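You operate a simulated robot arm through the tools that you are given. There is no shell and no other tool.

Carry out the task below with a simulated two-armed robot. There is one attempt and no reset: what you move stays moved.

## Task
Set chamber two's cut-out to 3 bar and run it till it stops by itself.
Fine: then switch the run switch off and turn the cut-out dial to 1 bar.

The check looks at the end state, three seconds after you hand in, the way a careful person would. Anything else that was tipped, shoved, dropped, spilled or broken makes it a failure.

## Robot
Two 7-joint arms with two-finger parallel grippers on one trunk that stands fixed in place. Base frame: the origin is at the foot of the trunk, x ahead of it, y to its left, z up. Units: cm, degrees, N and s.
The left shoulder is at [6, 14.7, 46.8], the right one opposite. With the tool pointing down near the work surface each hand reaches from about 10 to 72 cm from the base axis, measured 20 degrees to its own side. Payload 3.43 kg a hand.
The TCP of each hand is the grasp point between the finger pads, 3 cm short of the fingertips. In the tool frame z runs along the fingers and y along their closing line. The gripper opens to 9.4 cm. The fingers are 2.8 cm wide and 1 cm thick; the gripper's body (5 by 9.6 cm) begins 5.5 cm behind the TCP.
Orientation is that of the tool frame in the base frame, as [roll, pitch, yaw] about the fixed x, y, z axes, in that order (R = Rz(yaw) Ry(pitch) Rx(roll)). With the fingers straight down and closing along the base's y, the tool's x points along the base's -x, its y along +y and its z along -z.

## Interface
- The arms move only by the tool arm_command. It takes "left_motion", "right_motion" or both (then of equal length, played together; a hand with none holds still); each is a list of rows, each a list of 6 numbers: the shift along the tool's x, y, z in units of 30 mm (1.0 is 30 mm), then the turn, a rotation vector about the tool's x, y, z in units of 5 degrees (1.0 is 5 degrees). In form: [[dx, dy, dz, wx, wy, wz], ...]. A call has 1 to 20 rows; each row shifts and turns the commanded pose from where the row before left it, along the tool's axes as they then stand. "left_hand" and "right_hand" are, for a hand that has rows, the opening, from 0 (shut) to 1 (fully open), set as the call begins (left out, the last holds). A call with a number of a shift or a turn outside -1 to 1 is refused whole. Rows are played at 5 a second. More than 5 cm and 8.6 degrees between two rows, or a gripper value outside its range, and nothing of the call is played. A pose out of reach is approached as far as the arm can. The call stops where the force on the tool passes 90 N (or 10 N more than at its start, if that is more) or the arm is blocked; 0.2 s more then pass. The fingers move at their own pace (about 7.2 cm/s each) and stop on an object; they squeeze with about 39 N. The grip force told is the motor's: it shows also when the fingers shut on nothing. Time passes only in rows, and 0.2 s behind the last, so rows that do not move let the fingers close. It gives the time, the measured TCP pose, the force on the tool (base axes), the opening and the grip force at its end, in the units of the frame above (readings bear some noise), with the torque about the TCP (base axes, N m) and any sound that the robot's microphone picked up.
- Cameras (640 x 400 px; columns grow to the right, rows downward): "scene" is now at [5.79, 1.77, 110.26]; the picture's right is [0.21, -0.98, 0.00], its down [-0.53, -0.11, -0.84] and it looks along [0.82, 0.17, -0.54] (base axes); focal length 344 px, centre (320, 200). "left" rides on the left gripper at [7.6, -1.4, -10.2] in its tool frame; the picture's right is [0.18, 0.98, 0.00], its down [-0.75, 0.14, -0.64] and it looks along [-0.63, 0.12, 0.77] (tool axes); focal length 243 px, centre (320, 200). "right" rides on the right gripper at [7.6, 1.4, -10.3] in its tool frame; the picture's right is [-0.18, 0.98, 0.00], its down [-0.75, -0.14, -0.64] and it looks along [-0.63, -0.12, 0.77] (tool axes); focal length 243 px, centre (320, 200). There is no depth. A picture from a camera that has moved, and an enlarged one, comes with that camera's place and axes in the base frame and with its lens.
- grab_frame(camera): a new picture of that camera. The clock stands still meanwhile.
- lift_body(by): slides the trunk up (or, below 0, down) by that many cm; the arms and the scene camera ride with it, the base frame stays. It gives what a move gives, with no picture.
- head_to(pan, tilt): turns the head with the scene camera to pan (to the left, within 86 degrees either way) and tilt (down, from -29 to 69), counted from straight ahead of the robot. It gives what a move gives.
- inspect(camera, box): a new picture of the part [left, top, right, bottom] of that camera's present view, enlarged. The clock stands still meanwhile.
- sign_off(): hands the job in; it is judged then, once.

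Places have to be worked out from the pictures, the camera data and where the tool is seen. Open the grippers and draw the arms clear of the work before you hand the job in, unless the task says otherwise.

The tools are called after ">>>" by a JSON object that holds its "fn" and its "kwargs". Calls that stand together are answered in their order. arm_command: Moves the arms, as the interface text tells. Its arguments: {"type":"object","properties":{"left_motion":{"type":"array","items":{"type":"array","items":{"type":"number"}}},"left_hand":{"type":"number"},"right_motion":{"type":"array","items":{"type":"array","items":{"type":"number"}}},"right_hand":{"type":"number"}},"required":[]} The other tools are called the same way: lift_body (by) moves the trunk up or down; head_to (pan, tilt) turns the head that bears the scene camera; grab_frame (camera) takes a picture; inspect (camera, box) takes an enlarged picture of a part of a camera's view; sign_off () hands the job in.

At the start:

```text
time: 0.0
left_tool_pos: [40.1, 20.55, 89.73]
left_ee_rot: [-180.0, -0.1, -180.0]
left_wrist_force: [0.3, 0.4, 0.5]
left_moment: [0.0, 0.0, 0.01]
left_grip_width: 9.42
left_grasp_force: 0.0
right_tool_pos: [43.35, -11.92, 84.43]
right_ee_rot: [180.0, -0.1, -180.0]
right_wrist_force: [0.2, -0.1, 0.3]
right_moment: [-0.02, -0.04, -0.01]
right_grip_width: 9.4
right_grasp_force: 0.2
trunk travel left (down, up): [-17.5, 7.5]
head pan, tilt (commanded): [11.9, 32.9]
```

scene: 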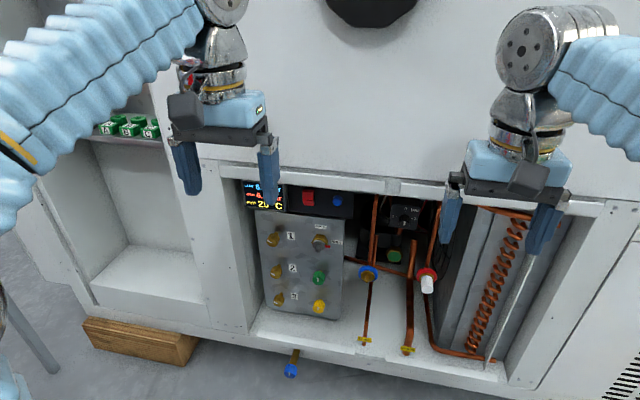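
right: 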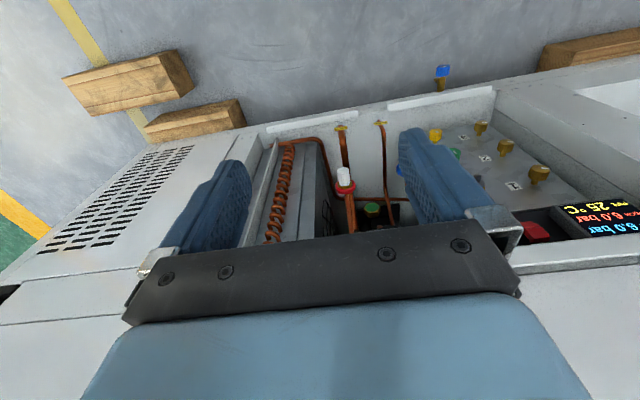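
left: 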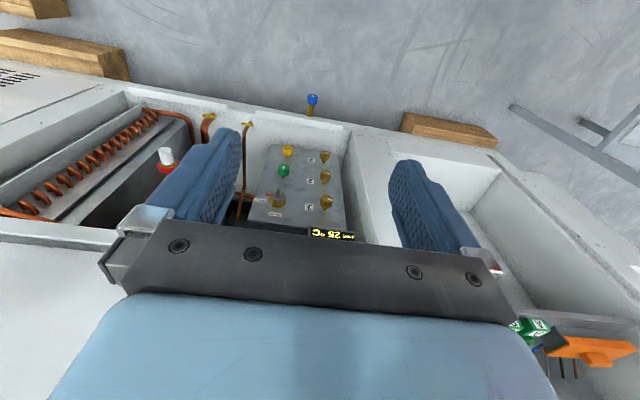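

I'll start by looking closely at the machine's panel to understand the layout before moving.

>>> {"fn": "inspect", "kwargs": {"camera": "scene", "box": [220, 160, 380, 260]}}

>>> {"fn": "inspect", "kwargs": {"camera": "scene", "box": [240, 200, 360, 320]}}

>>> {"fn": "inspect", "kwargs": {"camera": "scene", "box": [340, 180, 460, 300]}}

>>> {"fn": "inspect", "kwargs": {"camera": "scene", "box": [60, 80, 240, 200]}}

```text
4.00 times, centred on (300, 210) of scene
camera zoom: at [5.79, 1.77, 110.26], right [0.21, -0.98, 0.0], down [-0.53, -0.11, -0.84], along [0.82, 0.17, -0.54], focal length 1377 px, centre (400, 160)
```

zoom: 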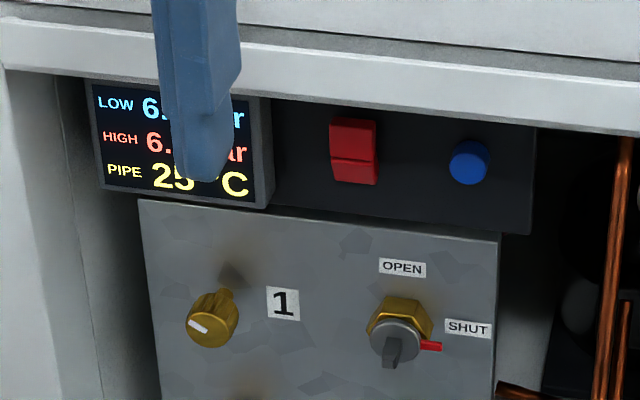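

```text
3.33 times, centred on (300, 260) of scene
camera zoom: at [5.79, 1.77, 110.26], right [0.21, -0.98, 0.0], down [-0.53, -0.11, -0.84], along [0.82, 0.17, -0.54], focal length 1148 px, centre (387, 0)
```

zoom: 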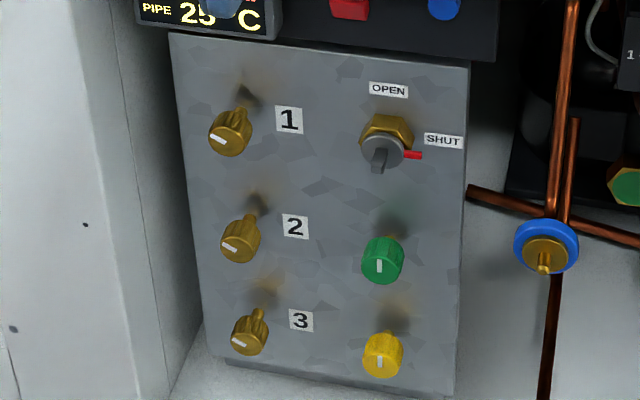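

```text
3.33 times, centred on (400, 240) of scene
camera zoom: at [5.79, 1.77, 110.26], right [0.21, -0.98, 0.0], down [-0.53, -0.11, -0.84], along [0.82, 0.17, -0.54], focal length 1148 px, centre (53, 67)
```

zoom: 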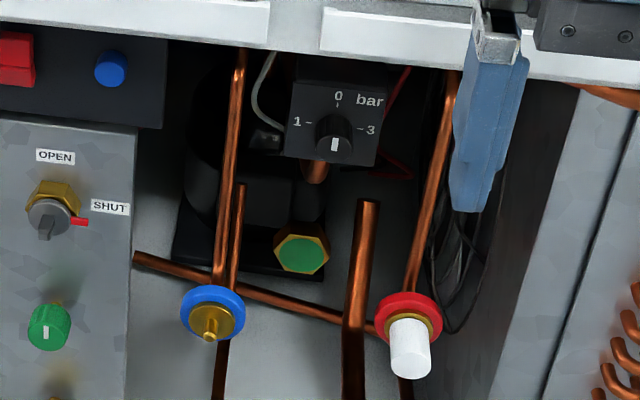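

```text
3.33 times, centred on (150, 140) of scene
camera zoom: at [5.79, 1.77, 110.26], right [0.21, -0.98, 0.0], down [-0.53, -0.11, -0.84], along [0.82, 0.17, -0.54], focal length 1148 px, centre (887, 400)
```

zoom: 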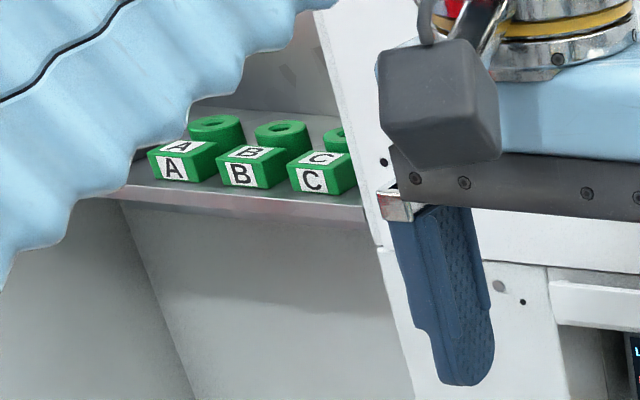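

The main panel holds knobs 1/2/3, a display, a red rocker and a small bar dial further in. I'll look around with the head to see the whole machine before touching anything.

>>> {"fn": "head_to", "kwargs": {"pan": 40, "tilt": 30}}

>>> {"fn": "grab_frame", "kwargs": {"camera": "scene"}}

>>> {"fn": "head_to", "kwargs": {"pan": -25, "tilt": 35}}

>>> {"fn": "grab_frame", "kwargs": {"camera": "scene"}}

>>> {"fn": "head_to", "kwargs": {"pan": 5, "tilt": 0}}

>>> {"fn": "grab_frame", "kwargs": {"camera": "scene"}}

>>> {"fn": "head_to", "kwargs": {"pan": 5, "tilt": 60}}

>>> {"fn": "grab_frame", "kwargs": {"camera": "scene"}}

```text
time: 0.9
left_tool_pos: [39.99, 20.5, 89.67]
left_ee_rot: [-179.9, -0.1, 180.0]
left_wrist_force: [-0.2, 0.1, 0.3]
left_moment: [-0.02, -0.03, 0.01]
left_grip_width: 9.43
left_grasp_force: 0.0
right_tool_pos: [43.37, -12.03, 84.47]
right_ee_rot: [180.0, 0.0, 180.0]
right_wrist_force: [-0.9, -0.1, 0.7]
right_moment: [-0.01, -0.01, -0.05]
right_grip_width: 9.4
right_grasp_force: 0.0
trunk travel left (down, up): [-17.5, 7.5]
head pan, tilt (commanded): [40.0, 30.0]
```

```text
taken
camera scene: at [4.0, 5.73, 110.71], right [0.64, -0.77, 0.0], down [-0.38, -0.32, -0.87], along [0.66, 0.56, -0.5], focal length 344 px, centre (320, 200)
```

scene: 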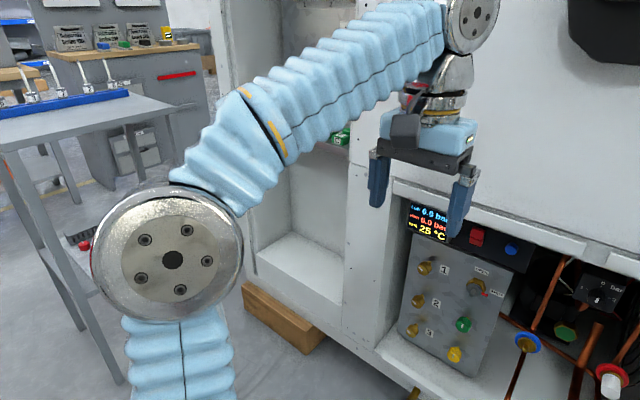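

```text
time: 2.3
left_tool_pos: [40.06, 20.6, 89.56]
left_ee_rot: [180.0, 0.1, 180.0]
left_wrist_force: [-0.4, 0.3, 0.0]
left_moment: [0.02, -0.02, -0.03]
left_grip_width: 9.4
left_grasp_force: 0.0
right_tool_pos: [43.4, -11.96, 84.4]
right_ee_rot: [179.9, 0.0, 180.0]
right_wrist_force: [-0.2, 0.3, -0.1]
right_moment: [0.03, 0.01, -0.01]
right_grip_width: 9.39
right_grasp_force: 0.2
trunk travel left (down, up): [-17.5, 7.5]
head pan, tilt (commanded): [-25.0, 35.0]
```

```text
taken
camera scene: at [5.05, -3.8, 109.94], right [-0.42, -0.91, 0.0], down [-0.52, 0.24, -0.82], along [0.74, -0.35, -0.57], focal length 344 px, centre (320, 200)
```

scene: 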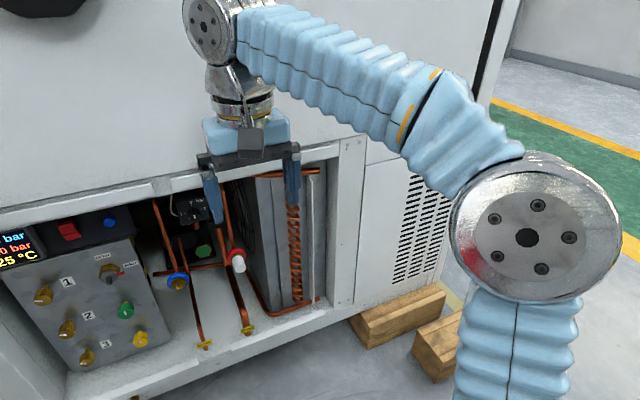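

```text
time: 3.3
left_tool_pos: [40.12, 20.64, 89.58]
left_ee_rot: [-179.9, 0.0, -179.9]
left_wrist_force: [0.7, 0.2, -0.1]
left_moment: [0.0, -0.04, -0.01]
left_grip_width: 9.4
left_grasp_force: 0.0
right_tool_pos: [43.37, -11.89, 84.57]
right_ee_rot: [-180.0, 0.0, 180.0]
right_wrist_force: [0.5, -0.7, -0.3]
right_moment: [0.01, 0.05, 0.01]
right_grip_width: 9.41
right_grasp_force: 0.1
trunk travel left (down, up): [-17.5, 7.5]
head pan, tilt (commanded): [5.0, 0.0]
```

```text
taken
camera scene: at [6.03, 0.7, 115.54], right [0.09, -1.0, 0.0], down [0.0, 0.0, -1.0], along [1.0, 0.09, 0.0], focal length 344 px, centre (320, 200)
```

scene: 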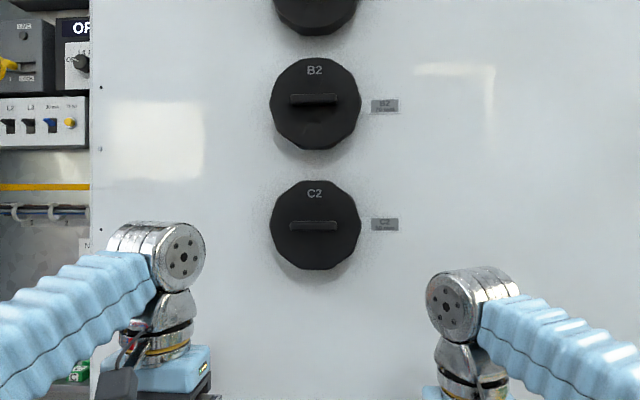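

```text
time: 4.6
left_tool_pos: [40.0, 20.66, 89.51]
left_ee_rot: [180.0, 0.0, -180.0]
left_wrist_force: [-0.4, -1.2, -0.2]
left_moment: [-0.05, -0.01, 0.01]
left_grip_width: 9.44
left_grasp_force: 0.1
right_tool_pos: [43.44, -11.93, 84.57]
right_ee_rot: [180.0, 0.2, 180.0]
right_wrist_force: [-1.0, 0.2, 0.2]
right_moment: [0.01, -0.01, 0.0]
right_grip_width: 9.38
right_grasp_force: 0.0
trunk travel left (down, up): [-17.5, 7.5]
head pan, tilt (commanded): [5.0, 60.0]
```

```text
taken
camera scene: at [3.71, 0.5, 106.51], right [0.09, -1.0, 0.0], down [-0.86, -0.08, -0.5], along [0.5, 0.04, -0.87], focal length 344 px, centre (320, 200)
```

scene: 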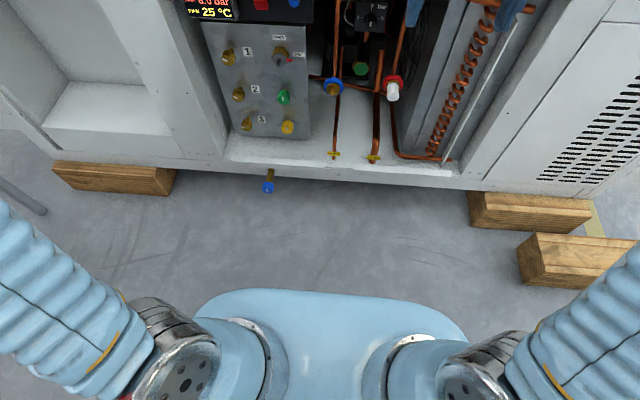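

There is more equipment above and to the left (an electrical cabinet). I'll look around there too.

>>> {"fn": "head_to", "kwargs": {"pan": 30, "tilt": -15}}

>>> {"fn": "grab_frame", "kwargs": {"camera": "scene"}}

>>> {"fn": "head_to", "kwargs": {"pan": 30, "tilt": 10}}

>>> {"fn": "grab_frame", "kwargs": {"camera": "scene"}}

>>> {"fn": "head_to", "kwargs": {"pan": 70, "tilt": 10}}

>>> {"fn": "grab_frame", "kwargs": {"camera": "scene"}}

>>> {"fn": "head_to", "kwargs": {"pan": -40, "tilt": 5}}

>>> {"fn": "grab_frame", "kwargs": {"camera": "scene"}}

>>> {"fn": "head_to", "kwargs": {"pan": -80, "tilt": 20}}

>>> {"fn": "grab_frame", "kwargs": {"camera": "scene"}}

>>> {"fn": "head_to", "kwargs": {"pan": 0, "tilt": -20}}

>>> {"fn": "grab_frame", "kwargs": {"camera": "scene"}}

```text
time: 6.1
left_tool_pos: [39.97, 20.61, 89.48]
left_ee_rot: [-180.0, 0.1, 180.0]
left_wrist_force: [0.6, -0.8, -0.3]
left_moment: [0.01, -0.01, 0.0]
left_grip_width: 9.41
left_grasp_force: 0.0
right_tool_pos: [43.43, -12.03, 84.48]
right_ee_rot: [-180.0, 0.0, 180.0]
right_wrist_force: [0.2, 0.2, 0.3]
right_moment: [0.0, -0.01, -0.03]
right_grip_width: 9.41
right_grasp_force: 0.1
trunk travel left (down, up): [-17.5, 7.5]
head pan, tilt (commanded): [30.0, -15.0]
```

```text
taken
camera scene: at [4.04, 3.94, 117.79], right [0.5, -0.87, 0.0], down [0.22, 0.13, -0.97], along [0.84, 0.48, 0.26], focal length 344 px, centre (320, 200)
```

scene: 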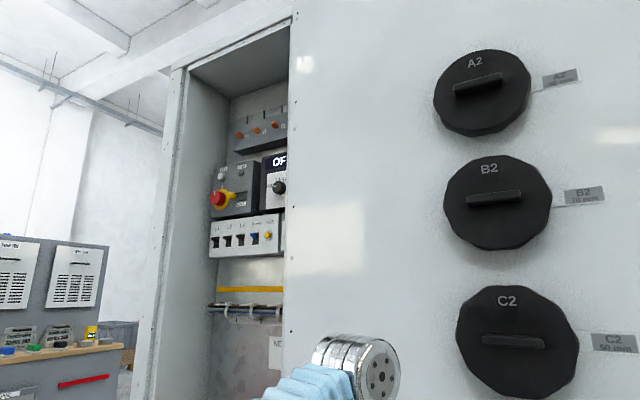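

```text
time: 7.0
left_tool_pos: [39.97, 20.64, 89.75]
left_ee_rot: [-180.0, -0.1, 180.0]
left_wrist_force: [-0.5, -0.3, -0.4]
left_moment: [0.01, 0.02, -0.02]
left_grip_width: 9.37
left_grasp_force: 0.1
right_tool_pos: [43.31, -11.9, 84.47]
right_ee_rot: [-179.9, 0.0, 180.0]
right_wrist_force: [0.4, 0.0, -0.5]
right_moment: [-0.01, -0.01, 0.0]
right_grip_width: 9.4
right_grasp_force: 0.0
trunk travel left (down, up): [-17.5, 7.5]
head pan, tilt (commanded): [30.0, 10.0]
```

```text
taken
camera scene: at [5.12, 4.57, 113.96], right [0.5, -0.87, 0.0], down [-0.15, -0.09, -0.98], along [0.85, 0.49, -0.17], focal length 344 px, centre (320, 200)
```

scene: 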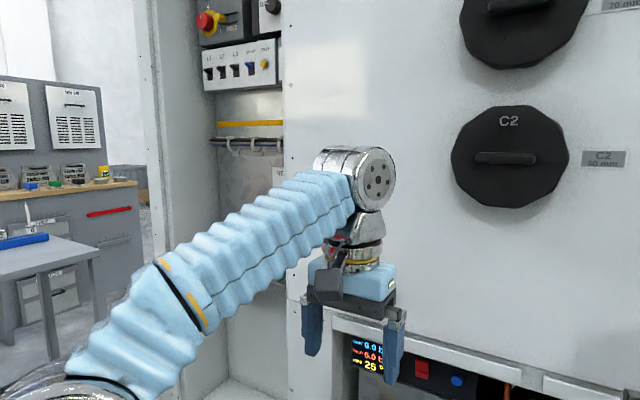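

```text
time: 8.0
left_tool_pos: [40.13, 20.6, 89.58]
left_ee_rot: [-180.0, -0.1, 180.0]
left_wrist_force: [0.2, 0.4, 0.7]
left_moment: [0.03, -0.03, 0.0]
left_grip_width: 9.42
left_grasp_force: 0.0
right_tool_pos: [43.35, -12.01, 84.36]
right_ee_rot: [-179.9, 0.0, -180.0]
right_wrist_force: [0.1, -0.4, 0.4]
right_moment: [-0.01, 0.0, 0.03]
right_grip_width: 9.36
right_grasp_force: 0.0
trunk travel left (down, up): [-17.5, 7.5]
head pan, tilt (commanded): [70.0, 10.0]
```

```text
taken
camera scene: at [0.25, 8.66, 113.95], right [0.94, -0.34, 0.0], down [-0.06, -0.16, -0.98], along [0.34, 0.93, -0.17], focal length 344 px, centre (320, 200)
```

scene: 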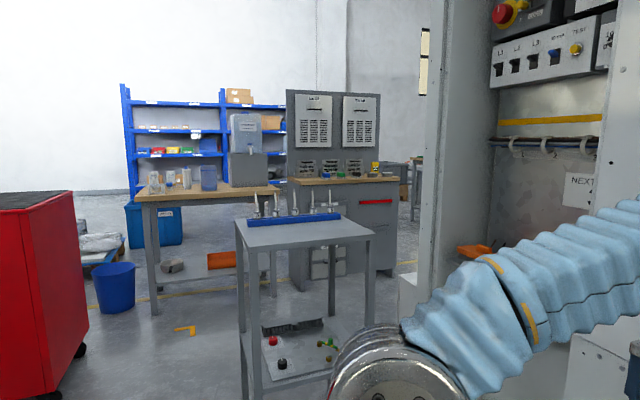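

```text
time: 9.9
left_tool_pos: [40.1, 20.57, 89.57]
left_ee_rot: [179.9, -0.1, 179.9]
left_wrist_force: [0.3, -0.1, -0.1]
left_moment: [0.02, 0.02, 0.02]
left_grip_width: 9.41
left_grasp_force: 0.0
right_tool_pos: [43.44, -11.95, 84.48]
right_ee_rot: [180.0, 0.1, 180.0]
right_wrist_force: [1.5, 0.5, 0.0]
right_moment: [0.0, -0.01, 0.0]
right_grip_width: 9.43
right_grasp_force: 0.2
trunk travel left (down, up): [-17.5, 7.5]
head pan, tilt (commanded): [-40.0, 5.0]
```

```text
taken
camera scene: at [4.1, -5.98, 114.76], right [-0.64, -0.77, 0.0], down [-0.07, 0.06, -1.0], along [0.76, -0.64, -0.09], focal length 344 px, centre (320, 200)
```

scene: 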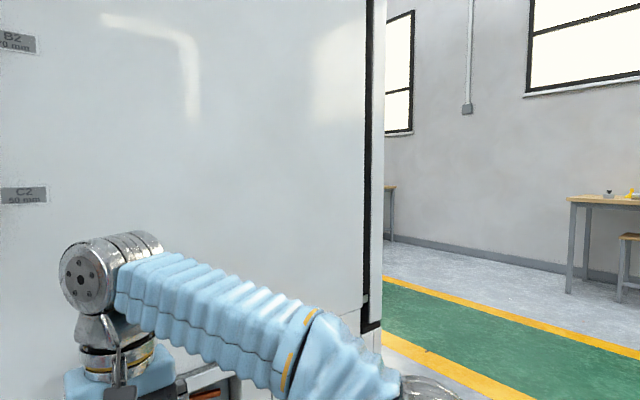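

```text
time: 11.0
left_tool_pos: [39.98, 20.57, 89.44]
left_ee_rot: [180.0, 0.0, -180.0]
left_wrist_force: [0.2, 0.4, 0.5]
left_moment: [-0.02, 0.01, -0.02]
left_grip_width: 9.4
left_grasp_force: 0.0
right_tool_pos: [43.38, -11.91, 84.47]
right_ee_rot: [180.0, 0.0, -179.9]
right_wrist_force: [-0.2, 1.3, 0.2]
right_moment: [0.0, -0.05, 0.0]
right_grip_width: 9.38
right_grasp_force: 0.1
trunk travel left (down, up): [-17.5, 7.5]
head pan, tilt (commanded): [-80.0, 20.0]
```

```text
taken
camera scene: at [-1.31, -9.25, 112.32], right [-0.98, -0.17, 0.0], down [-0.06, 0.34, -0.94], along [0.16, -0.93, -0.34], focal length 344 px, centre (320, 200)
```

scene: 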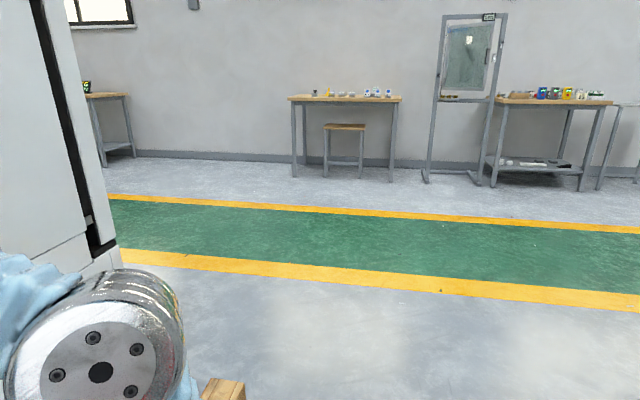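

```text
time: 12.5
left_tool_pos: [40.06, 20.67, 89.52]
left_ee_rot: [-180.0, 0.0, -180.0]
left_wrist_force: [0.7, 0.3, 0.2]
left_moment: [0.0, 0.0, -0.01]
left_grip_width: 9.41
left_grasp_force: 0.1
right_tool_pos: [43.48, -11.91, 84.54]
right_ee_rot: [180.0, 0.1, -180.0]
right_wrist_force: [0.5, 0.0, 0.2]
right_moment: [0.0, 0.01, -0.01]
right_grip_width: 9.37
right_grasp_force: 0.0
trunk travel left (down, up): [-17.5, 7.5]
head pan, tilt (commanded): [0.0, -20.0]
```

```text
taken
camera scene: at [4.67, -0.08, 118.47], right [0.0, -1.0, 0.0], down [0.34, 0.0, -0.94], along [0.94, 0.0, 0.34], focal length 344 px, centre (320, 200)
```

scene: 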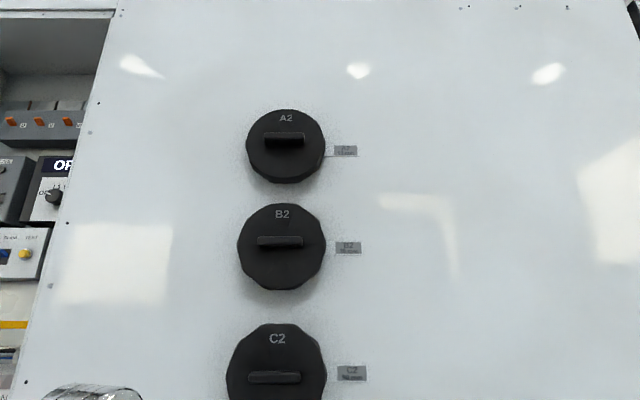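

This seems to be chamber two itself (ports A2, B2, C2). I'll zoom in on the cabinet controls and the notice inside it.

>>> {"fn": "head_to", "kwargs": {"pan": 35, "tilt": -5}}

>>> {"fn": "grab_frame", "kwargs": {"camera": "scene"}}

>>> {"fn": "inspect", "kwargs": {"camera": "scene", "box": [200, 50, 320, 150]}}

>>> {"fn": "inspect", "kwargs": {"camera": "scene", "box": [200, 140, 330, 260]}}

>>> {"fn": "head_to", "kwargs": {"pan": 20, "tilt": 40}}

>>> {"fn": "grab_frame", "kwargs": {"camera": "scene"}}

```text
time: 13.5
left_tool_pos: [40.12, 20.7, 89.67]
left_ee_rot: [-179.9, 0.0, -180.0]
left_wrist_force: [-0.2, -0.1, -0.1]
left_moment: [-0.01, -0.01, -0.01]
left_grip_width: 9.39
left_grasp_force: 0.0
right_tool_pos: [43.41, -12.06, 84.46]
right_ee_rot: [179.9, 0.0, 180.0]
right_wrist_force: [-0.1, 0.3, 0.1]
right_moment: [-0.01, 0.0, 0.03]
right_grip_width: 9.41
right_grasp_force: 0.0
trunk travel left (down, up): [-17.5, 7.5]
head pan, tilt (commanded): [35.0, -5.0]
```

```text
taken
camera scene: at [4.23, 4.93, 116.33], right [0.57, -0.82, 0.0], down [0.07, 0.05, -1.0], along [0.82, 0.57, 0.09], focal length 344 px, centre (320, 200)
```

scene: 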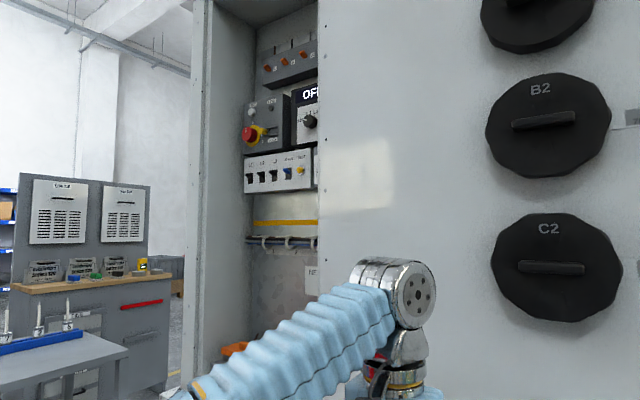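

```text
4.00 times, centred on (260, 100) of scene
camera zoom: at [4.23, 4.93, 116.33], right [0.57, -0.82, 0.0], down [0.07, 0.05, -1.0], along [0.82, 0.57, 0.09], focal length 1377 px, centre (560, 600)
```

zoom: 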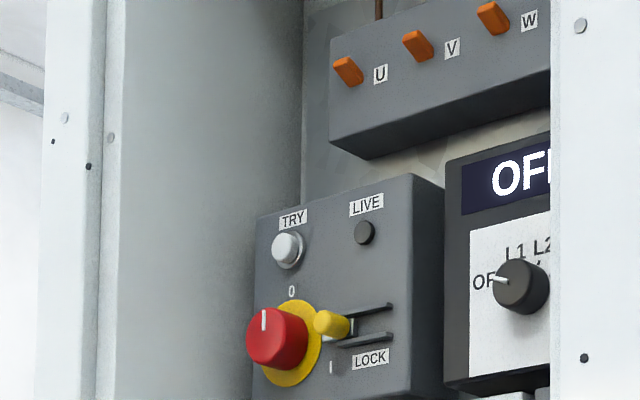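

```text
3.33 times, centred on (265, 200) of scene
camera zoom: at [4.23, 4.93, 116.33], right [0.57, -0.82, 0.0], down [0.07, 0.05, -1.0], along [0.82, 0.57, 0.09], focal length 1148 px, centre (503, 200)
```

zoom: 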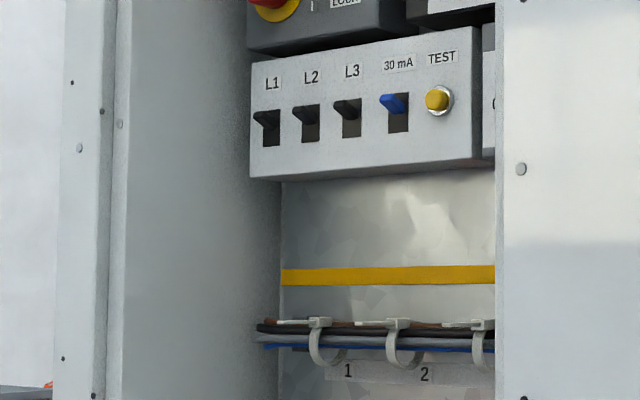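

```text
time: 14.6
left_tool_pos: [40.13, 20.49, 89.49]
left_ee_rot: [-180.0, 0.0, 179.9]
left_wrist_force: [-0.5, -0.5, 0.2]
left_moment: [0.02, -0.01, -0.03]
left_grip_width: 9.39
left_grasp_force: 0.0
right_tool_pos: [43.53, -11.99, 84.44]
right_ee_rot: [-179.9, 0.0, -179.9]
right_wrist_force: [-0.4, -0.7, 0.3]
right_moment: [-0.03, 0.01, 0.0]
right_grip_width: 9.4
right_grasp_force: 0.0
trunk travel left (down, up): [-17.5, 7.5]
head pan, tilt (commanded): [20.0, 40.0]
```

```text
taken
camera scene: at [5.05, 2.83, 109.19], right [0.34, -0.94, 0.0], down [-0.6, -0.22, -0.77], along [0.72, 0.26, -0.64], focal length 344 px, centre (320, 200)
```

scene: 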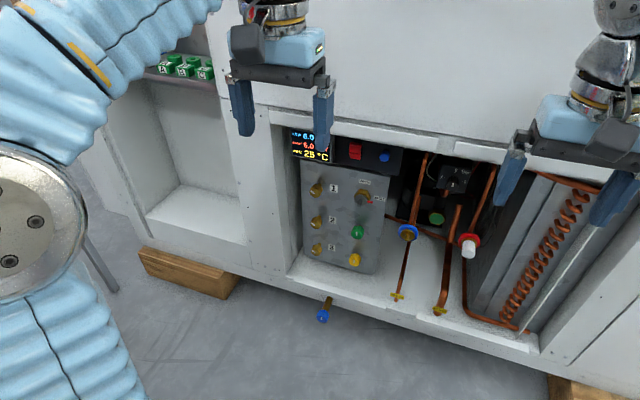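

The panel is legible under enlargement, so I'll point the head back at the bay and zoom in hard on the dial, rocker, and display.

>>> {"fn": "head_to", "kwargs": {"pan": 0, "tilt": 32}}

>>> {"fn": "grab_frame", "kwargs": {"camera": "scene"}}

```text
time: 15.5
left_tool_pos: [40.09, 20.66, 89.54]
left_ee_rot: [180.0, -0.1, -180.0]
left_wrist_force: [-0.1, 0.7, -0.4]
left_moment: [-0.01, 0.0, 0.04]
left_grip_width: 9.39
left_grasp_force: 0.1
right_tool_pos: [43.49, -11.96, 84.4]
right_ee_rot: [-180.0, 0.1, 180.0]
right_wrist_force: [0.7, 0.0, 0.4]
right_moment: [-0.04, 0.03, -0.01]
right_grip_width: 9.41
right_grasp_force: 0.0
trunk travel left (down, up): [-17.5, 7.5]
head pan, tilt (commanded): [0.0, 32.0]
```

```text
taken
camera scene: at [6.02, -0.07, 110.4], right [0.0, -1.0, 0.0], down [-0.53, 0.0, -0.85], along [0.85, 0.0, -0.53], focal length 344 px, centre (320, 200)
```

scene: 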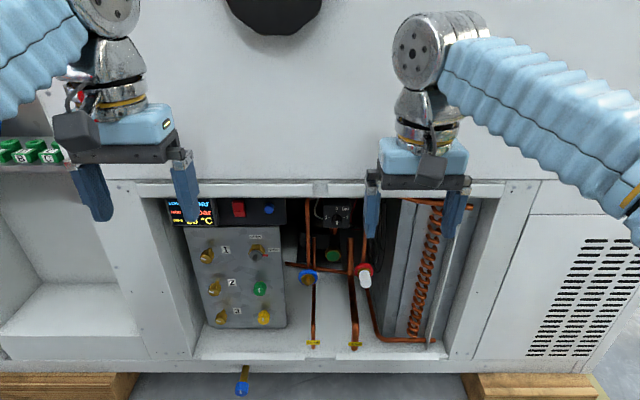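

>>> {"fn": "inspect", "kwargs": {"camera": "scene", "box": [310, 195, 362, 228]}}

>>> {"fn": "inspect", "kwargs": {"camera": "scene", "box": [205, 190, 295, 246]}}

>>> {"fn": "inspect", "kwargs": {"camera": "scene", "box": [185, 230, 290, 330]}}

>>> {"fn": "inspect", "kwargs": {"camera": "scene", "box": [290, 190, 400, 300]}}

```text
12.12 times, centred on (336, 212) of scene
camera zoom: at [6.02, -0.07, 110.4], right [0.0, -1.0, 0.0], down [-0.53, 0.0, -0.85], along [0.85, 0.0, -0.53], focal length 4174 px, centre (126, 61)
```

zoom: 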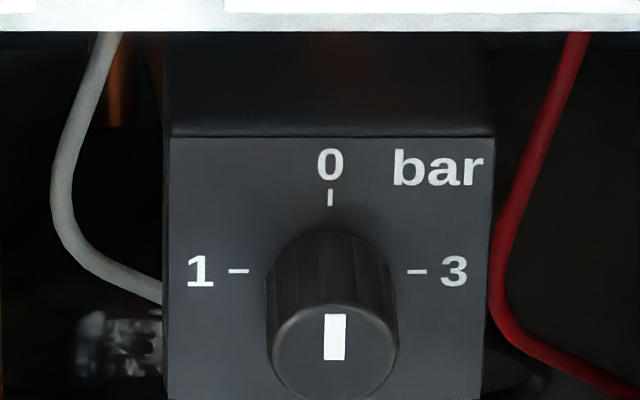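

```text
7.11 times, centred on (250, 218) of scene
camera zoom: at [6.02, -0.07, 110.4], right [0.0, -1.0, 0.0], down [-0.53, 0.0, -0.85], along [0.85, 0.0, -0.53], focal length 2449 px, centre (818, 72)
```

zoom: 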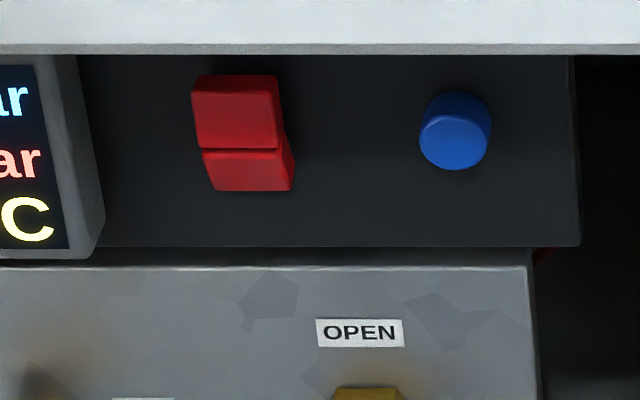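

```text
4.00 times, centred on (238, 280) of scene
camera zoom: at [6.02, -0.07, 110.4], right [0.0, -1.0, 0.0], down [-0.53, 0.0, -0.85], along [0.85, 0.0, -0.53], focal length 1377 px, centre (650, -120)
```

zoom: 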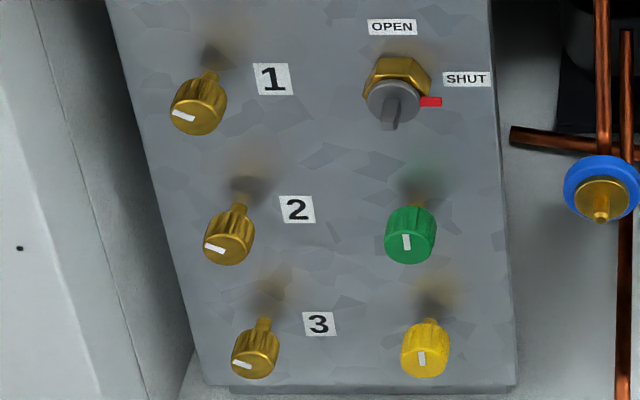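

```text
3.64 times, centred on (345, 245) of scene
camera zoom: at [6.02, -0.07, 110.4], right [0.0, -1.0, 0.0], down [-0.53, 0.0, -0.85], along [0.85, 0.0, -0.53], focal length 1252 px, centre (229, 36)
```

zoom: 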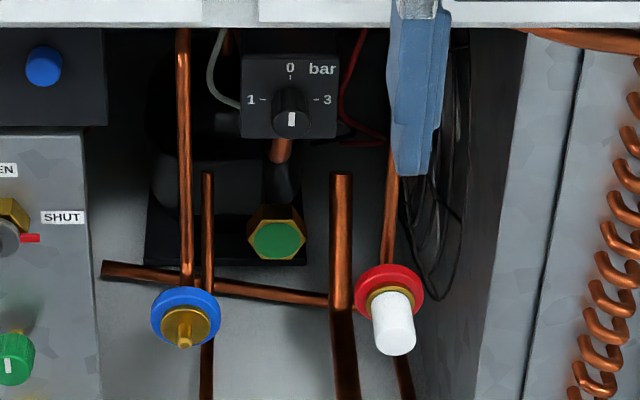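

The cut-out dial is marked 1 (left), 0 (top), 3 (right), and its pointer is at 0. The red rocker is the run switch and the valve shows SHUT. I'll move both hands back and outward to clear the view, since they partly cover the display.

>>> {"fn": "arm_command", "kwargs": {"left_motion": [[1, 0.5, 0, 0, 0, 0], [1, 1, 0, 0, 0, 0], [0, 1, 0, 0, 0, 0], [0, 1, 0, 0, 0, 0]], "right_motion": [[1, -0.5, 0, 0, 0, 0], [1, -1, 0, 0, 0, 0], [0, -1, 0, 0, 0, 0], [0, -1, 0, 0, 0, 0]]}}

>>> {"fn": "grab_frame", "kwargs": {"camera": "scene"}}

>>> {"fn": "inspect", "kwargs": {"camera": "scene", "box": [150, 180, 310, 280]}}

>>> {"fn": "inspect", "kwargs": {"camera": "scene", "box": [280, 180, 440, 280]}}

>>> {"fn": "inspect", "kwargs": {"camera": "scene", "box": [240, 270, 400, 370]}}

```text
time: 16.5
left_tool_pos: [33.92, 31.12, 89.5]
left_ee_rot: [-179.9, 0.0, -180.0]
left_wrist_force: [1.6, -0.6, 0.4]
left_moment: [0.01, 0.02, 0.0]
left_grip_width: 9.39
left_grasp_force: 0.1
right_tool_pos: [37.43, -22.49, 84.66]
right_ee_rot: [180.0, -0.2, 179.9]
right_wrist_force: [0.3, -0.2, 0.2]
right_moment: [-0.02, 0.01, -0.01]
right_grip_width: 9.44
right_grasp_force: 0.1
trunk travel left (down, up): [-17.5, 7.5]
head pan, tilt (commanded): [0.0, 32.0]
```

```text
taken
camera scene: at [6.03, -0.08, 110.4], right [0.0, -1.0, 0.0], down [-0.53, 0.0, -0.85], along [0.85, 0.0, -0.53], focal length 344 px, centre (320, 200)
```

scene: 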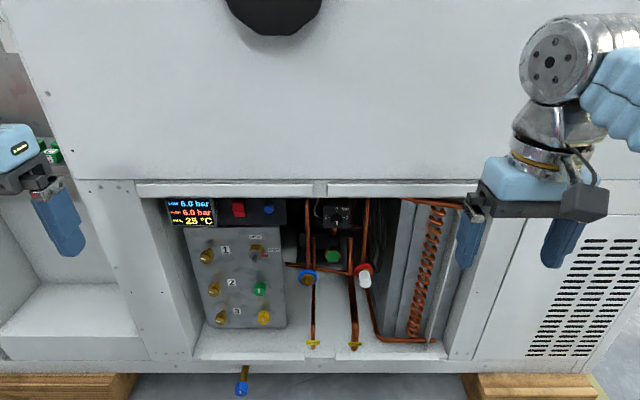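

```text
4.00 times, centred on (230, 230) of scene
camera zoom: at [6.03, -0.08, 110.4], right [0.0, -1.0, 0.0], down [-0.53, 0.0, -0.85], along [0.85, 0.0, -0.53], focal length 1377 px, centre (680, 80)
```

zoom: 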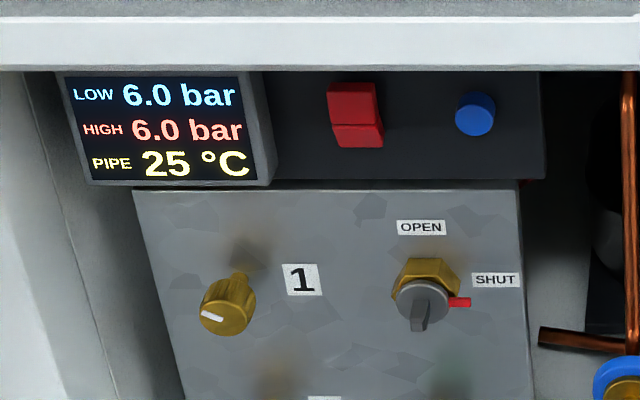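

```text
4.00 times, centred on (360, 230) of scene
camera zoom: at [6.03, -0.08, 110.4], right [0.0, -1.0, 0.0], down [-0.53, 0.0, -0.85], along [0.85, 0.0, -0.53], focal length 1377 px, centre (160, 80)
```

zoom: 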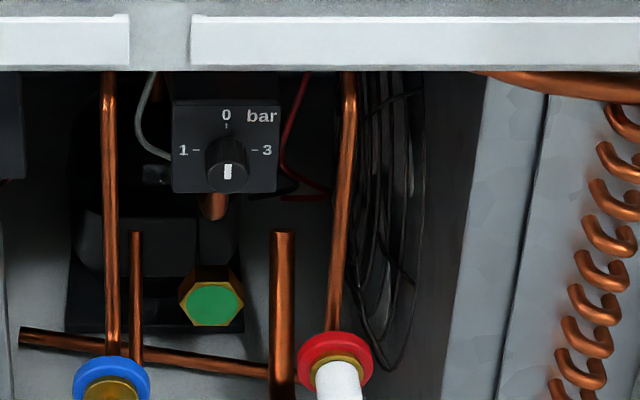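

```text
4.00 times, centred on (320, 320) of scene
camera zoom: at [6.03, -0.08, 110.4], right [0.0, -1.0, 0.0], down [-0.53, 0.0, -0.85], along [0.85, 0.0, -0.53], focal length 1377 px, centre (320, -280)
```

zoom: 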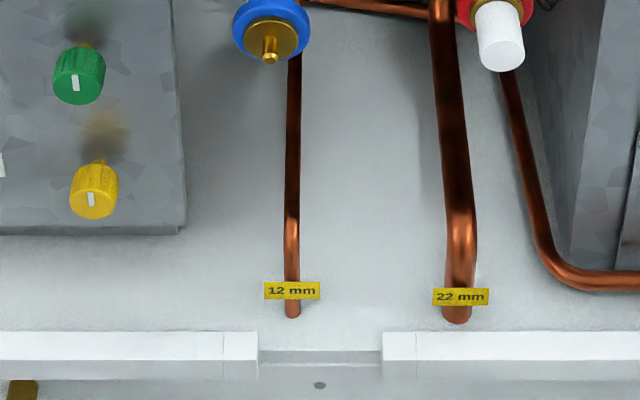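

Now I'll lower the trunk to get vertical parallax for measuring depths and a flatter view into the bay; the hands are well in front of the cabinet.

>>> {"fn": "lift_body", "kwargs": {"by": -16}}

>>> {"fn": "grab_frame", "kwargs": {"camera": "scene"}}

```text
time: 18.3
left_tool_pos: [33.97, 31.0, 73.5]
left_ee_rot: [180.0, 0.1, -180.0]
left_wrist_force: [-0.3, -0.3, -0.8]
left_moment: [0.01, -0.01, -0.01]
left_grip_width: 9.39
left_grasp_force: 0.1
right_tool_pos: [37.46, -22.53, 68.71]
right_ee_rot: [-179.9, 0.0, 180.0]
right_wrist_force: [0.5, -0.1, -0.4]
right_moment: [0.04, -0.02, -0.01]
right_grip_width: 9.41
right_grasp_force: 0.1
trunk travel left (down, up): [-1.5, 23.5]
head pan, tilt (commanded): [0.0, 32.0]
```

```text
taken
camera scene: at [6.02, -0.08, 94.41], right [0.0, -1.0, 0.0], down [-0.53, 0.0, -0.85], along [0.85, 0.0, -0.53], focal length 344 px, centre (320, 200)
```

scene: 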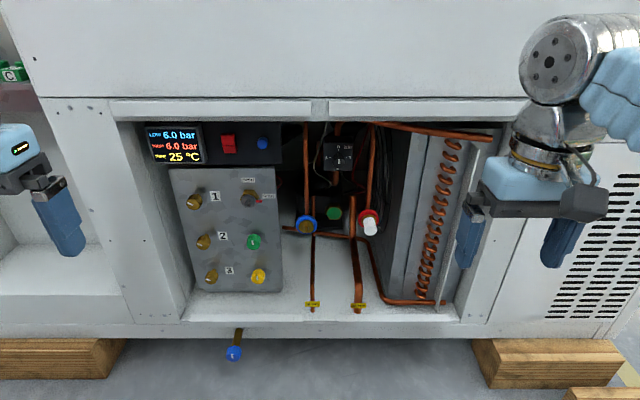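

>>> {"fn": "inspect", "kwargs": {"camera": "scene", "box": [310, 130, 374, 170]}}

>>> {"fn": "inspect", "kwargs": {"camera": "scene", "box": [200, 115, 296, 175]}}

>>> {"fn": "inspect", "kwargs": {"camera": "scene", "box": [280, 110, 440, 210]}}

>>> {"fn": "inspect", "kwargs": {"camera": "scene", "box": [280, 190, 440, 290]}}

>>> {"fn": "inspect", "kwargs": {"camera": "scene", "box": [140, 100, 300, 200]}}

```text
10.00 times, centred on (342, 150) of scene
camera zoom: at [6.02, -0.08, 94.41], right [0.0, -1.0, 0.0], down [-0.53, 0.0, -0.85], along [0.85, 0.0, -0.53], focal length 3443 px, centre (100, 700)
```

zoom: 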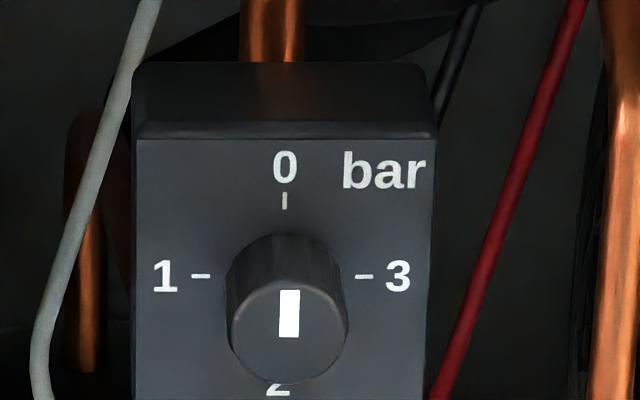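

```text
6.67 times, centred on (248, 145) of scene
camera zoom: at [6.02, -0.08, 94.41], right [0.0, -1.0, 0.0], down [-0.53, 0.0, -0.85], along [0.85, 0.0, -0.53], focal length 2296 px, centre (800, 567)
```

zoom: 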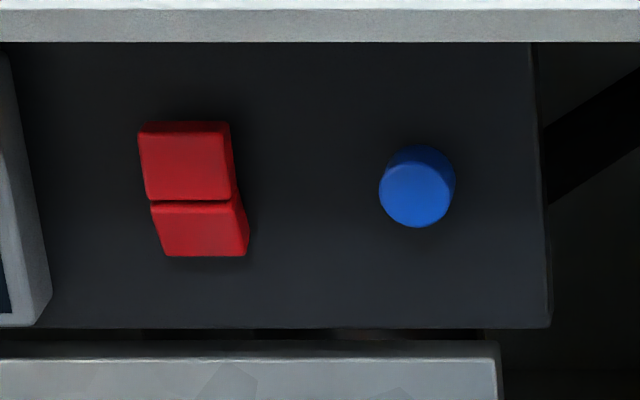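

```text
4.00 times, centred on (360, 160) of scene
camera zoom: at [6.02, -0.08, 94.41], right [0.0, -1.0, 0.0], down [-0.53, 0.0, -0.85], along [0.85, 0.0, -0.53], focal length 1377 px, centre (160, 360)
```

zoom: 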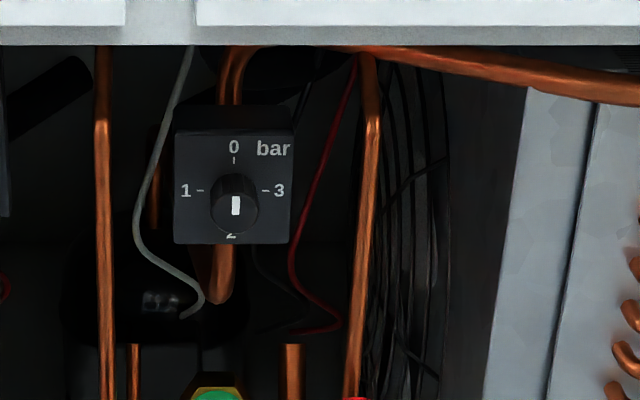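

```text
4.00 times, centred on (360, 240) of scene
camera zoom: at [6.02, -0.08, 94.41], right [0.0, -1.0, 0.0], down [-0.53, 0.0, -0.85], along [0.85, 0.0, -0.53], focal length 1377 px, centre (160, 40)
```

zoom: 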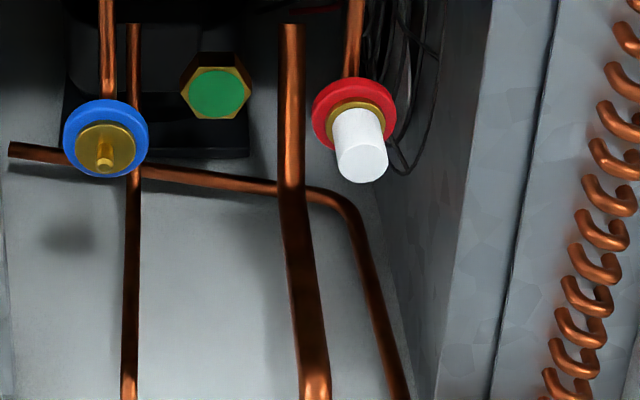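

```text
4.00 times, centred on (220, 150) of scene
camera zoom: at [6.02, -0.08, 94.41], right [0.0, -1.0, 0.0], down [-0.53, 0.0, -0.85], along [0.85, 0.0, -0.53], focal length 1377 px, centre (720, 400)
```

zoom: 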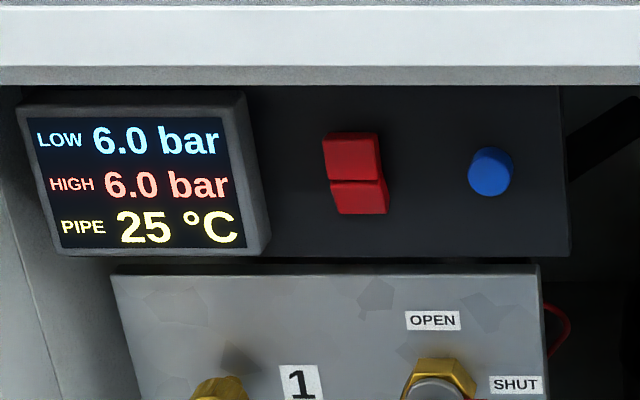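

From the two heights I compute: cut-out knob axis at about (y −4.1, z 62.2), its front at x 72.5 and plate at x 75.2. The rocker is at about (71, 18.4, 66.8), with its lower half currently pressed in. The dial reads 0 top, 1 left, 2 bottom, 3 right. I'll raise the trunk back and turn the right hand to point forward.

>>> {"fn": "lift_body", "kwargs": {"by": 16}}

>>> {"fn": "arm_command", "kwargs": {"right_motion": [[-1, 0, 0, 0, 0, 0], [-1, 0, 0, 0, 0, 0], [-0.5, 0, 0, 0, 0, 0], [0, 0, 0, 0, -1, 0], [0, 0, 0, 0, -1, 0], [0, 0, 0, 0, -1, 0], [0, 0, 0, 0, -1, 0], [0, 0, 0, 0, -1, 0], [0, 0, 0, 0, -1, 0], [0, 0, 0, 0, -1, 0], [0, 0, 0, 0, -1, 0], [0, 0, 0, 0, -1, 0]]}}

>>> {"fn": "grab_frame", "kwargs": {"camera": "scene"}}

>>> {"fn": "grab_frame", "kwargs": {"camera": "right"}}

```text
time: 20.1
left_tool_pos: [33.9, 31.02, 89.59]
left_ee_rot: [180.0, 0.0, 179.9]
left_wrist_force: [-0.1, 0.6, 1.0]
left_moment: [0.01, 0.01, 0.0]
left_grip_width: 9.38
left_grasp_force: 0.1
right_tool_pos: [37.53, -22.63, 84.8]
right_ee_rot: [-180.0, 0.1, 180.0]
right_wrist_force: [0.4, 0.6, 1.0]
right_moment: [0.01, -0.03, -0.01]
right_grip_width: 9.42
right_grasp_force: 0.0
trunk travel left (down, up): [-17.5, 7.5]
head pan, tilt (commanded): [0.0, 32.0]
```

```text
time: 22.7
left_tool_pos: [34.08, 31.12, 89.65]
left_ee_rot: [179.9, 0.0, 180.0]
left_wrist_force: [-0.3, -0.2, -0.8]
left_moment: [-0.02, 0.02, -0.03]
left_grip_width: 9.4
left_grasp_force: 0.1
right_tool_pos: [45.01, -22.6, 84.63]
right_ee_rot: [-180.0, 45.1, -179.9]
right_wrist_force: [0.5, 0.6, -0.2]
right_moment: [0.0, -0.01, -0.01]
right_grip_width: 9.41
right_grasp_force: 0.1
trunk travel left (down, up): [-17.5, 7.5]
head pan, tilt (commanded): [0.0, 32.0]
```

```text
taken
camera scene: at [6.02, -0.08, 110.4], right [0.0, -1.0, 0.0], down [-0.53, 0.0, -0.85], along [0.85, 0.0, -0.53], focal length 344 px, centre (320, 200)
```

scene: 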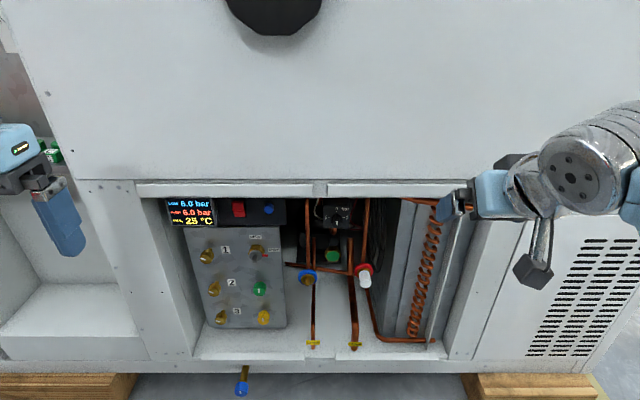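

```text
taken
camera right: at [32.2, -21.32, 86.52], right [0.13, 0.98, 0.13], down [0.08, -0.14, 0.99], along [0.99, -0.12, -0.09], focal length 243 px, centre (320, 200)
```

right: 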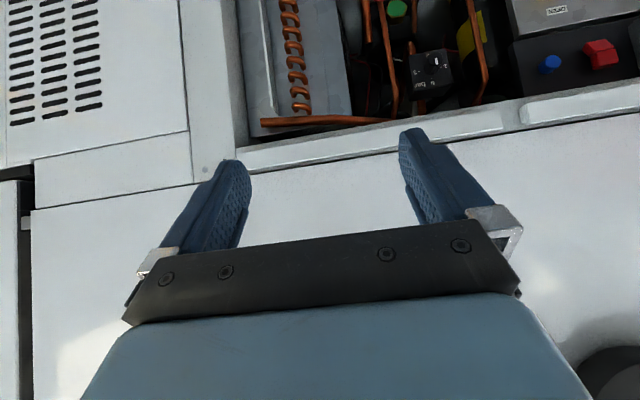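

The right hand is turning fine. I'll finish pointing it straight forward, then lower it and bring it in line with the knob, staying in front of the bay.

>>> {"fn": "arm_command", "kwargs": {"right_motion": [[0, 0, 0, 0, -1, 0], [0, 0, 0, 0, -1, 0], [0, 0, 0, 0, -1, 0], [0, 0, 0, 0, -1, 0], [0, 0, 0, 0, -1, 0], [0, 0, 0, 0, -1, 0], [0, 0, 0, 0, -1, 0], [0, 0, 0, 0, -1, 0], [0, 0, 0, 0, -1, 0], [0.9, 0.7, 0, 0, 0, 0], [0.9, 0.7, 0, 0, 0, 0], [0.9, 0.7, 0, 0, 0, 0], [0.9, 0.7, 0, 0, 0, 0], [0.9, 0.7, 0, 0, 0, 0], [0.9, 0.7, 0, 0, 0, 0]], "right_hand": 0.5}}

>>> {"fn": "grab_frame", "kwargs": {"camera": "scene"}}

>>> {"fn": "grab_frame", "kwargs": {"camera": "right"}}

```text
time: 25.9
left_tool_pos: [33.95, 31.0, 89.63]
left_ee_rot: [179.9, 0.0, 180.0]
left_wrist_force: [0.3, -0.4, -0.3]
left_moment: [0.01, -0.05, -0.02]
left_grip_width: 9.43
left_grasp_force: 0.0
right_tool_pos: [48.45, -10.22, 70.55]
right_ee_rot: [117.9, 88.5, 116.8]
right_wrist_force: [-0.8, -0.4, -0.6]
right_moment: [0.01, 0.0, 0.0]
right_grip_width: 4.68
right_grasp_force: 0.1
right hand out of reach, approached as far as the arm can: row 11, 12, 13, 14
trunk travel left (down, up): [-17.5, 7.5]
head pan, tilt (commanded): [0.0, 32.0]
```

```text
taken
camera scene: at [6.0, -0.08, 110.4], right [0.0, -1.0, 0.0], down [-0.53, 0.0, -0.85], along [0.85, 0.0, -0.53], focal length 344 px, centre (320, 200)
```

scene: 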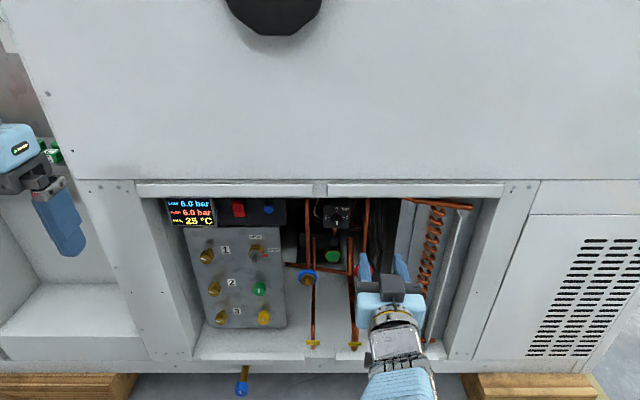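

```text
taken
camera right: at [38.08, -8.61, 63.11], right [0.02, 0.98, 0.21], down [-0.64, -0.15, 0.76], along [0.77, -0.15, 0.62], focal length 243 px, centre (320, 200)
```

right: 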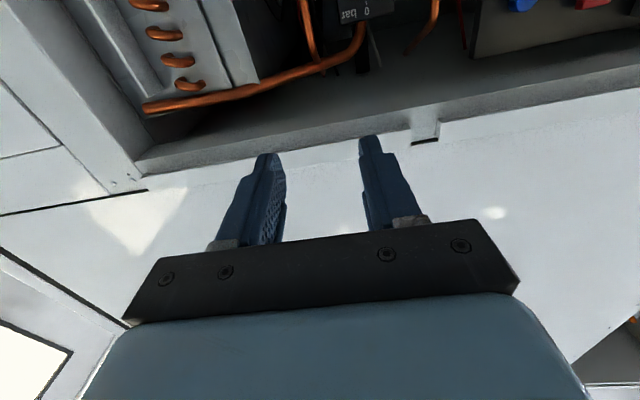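

The arm was too folded there; the hand sits at (48.5, −10.2, 70.6). I'll move it forward a bit to a more comfortable reach and check the pose settles.

>>> {"fn": "arm_command", "kwargs": {"right_motion": [[0, 0, 1, 0, 0, 0], [0, 0, 1, 0, 0, 0], [0, 0, 1, 0, 0, 0], [0, 0, 0.5, 0, 0, 0], [0, 0, 0, 0, 0, 0]]}}

>>> {"fn": "grab_frame", "kwargs": {"camera": "scene"}}

>>> {"fn": "grab_frame", "kwargs": {"camera": "right"}}

```text
time: 27.1
left_tool_pos: [33.95, 31.06, 89.69]
left_ee_rot: [179.9, 0.0, 180.0]
left_wrist_force: [0.7, 0.6, 0.0]
left_moment: [-0.01, 0.03, -0.02]
left_grip_width: 9.39
left_grasp_force: 0.0
right_tool_pos: [58.47, -9.14, 70.55]
right_ee_rot: [-159.4, 89.9, -159.4]
right_wrist_force: [0.0, -0.2, 0.3]
right_moment: [-0.02, -0.01, 0.0]
right_grip_width: 4.68
right_grasp_force: 0.1
trunk travel left (down, up): [-17.5, 7.5]
head pan, tilt (commanded): [0.0, 32.0]
```

```text
taken
camera scene: at [6.02, -0.07, 110.4], right [0.0, -1.0, 0.0], down [-0.53, 0.0, -0.85], along [0.85, 0.0, -0.53], focal length 344 px, centre (320, 200)
```

scene: 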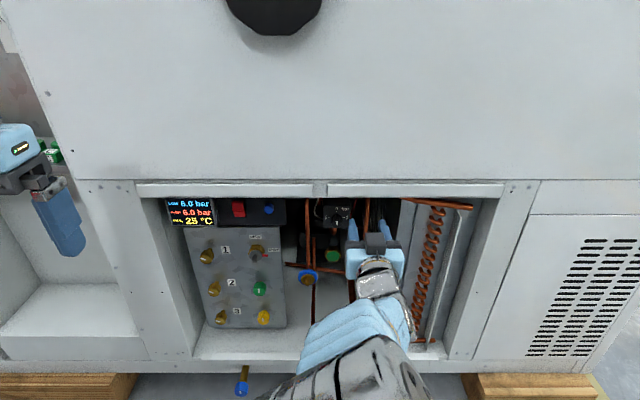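

```text
taken
camera right: at [48.11, -7.93, 63.01], right [0.0, 0.98, 0.18], down [-0.64, -0.14, 0.75], along [0.77, -0.12, 0.63], focal length 243 px, centre (320, 200)
```

right: 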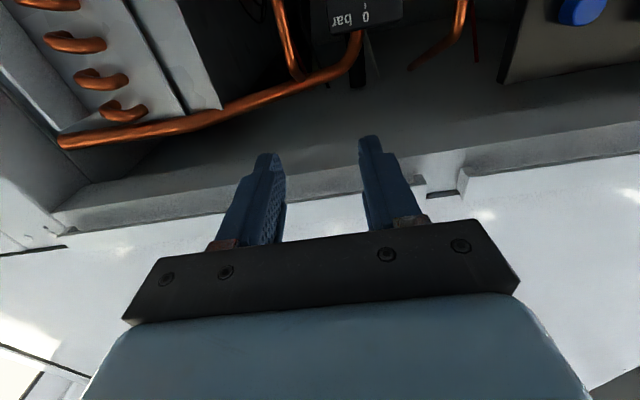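

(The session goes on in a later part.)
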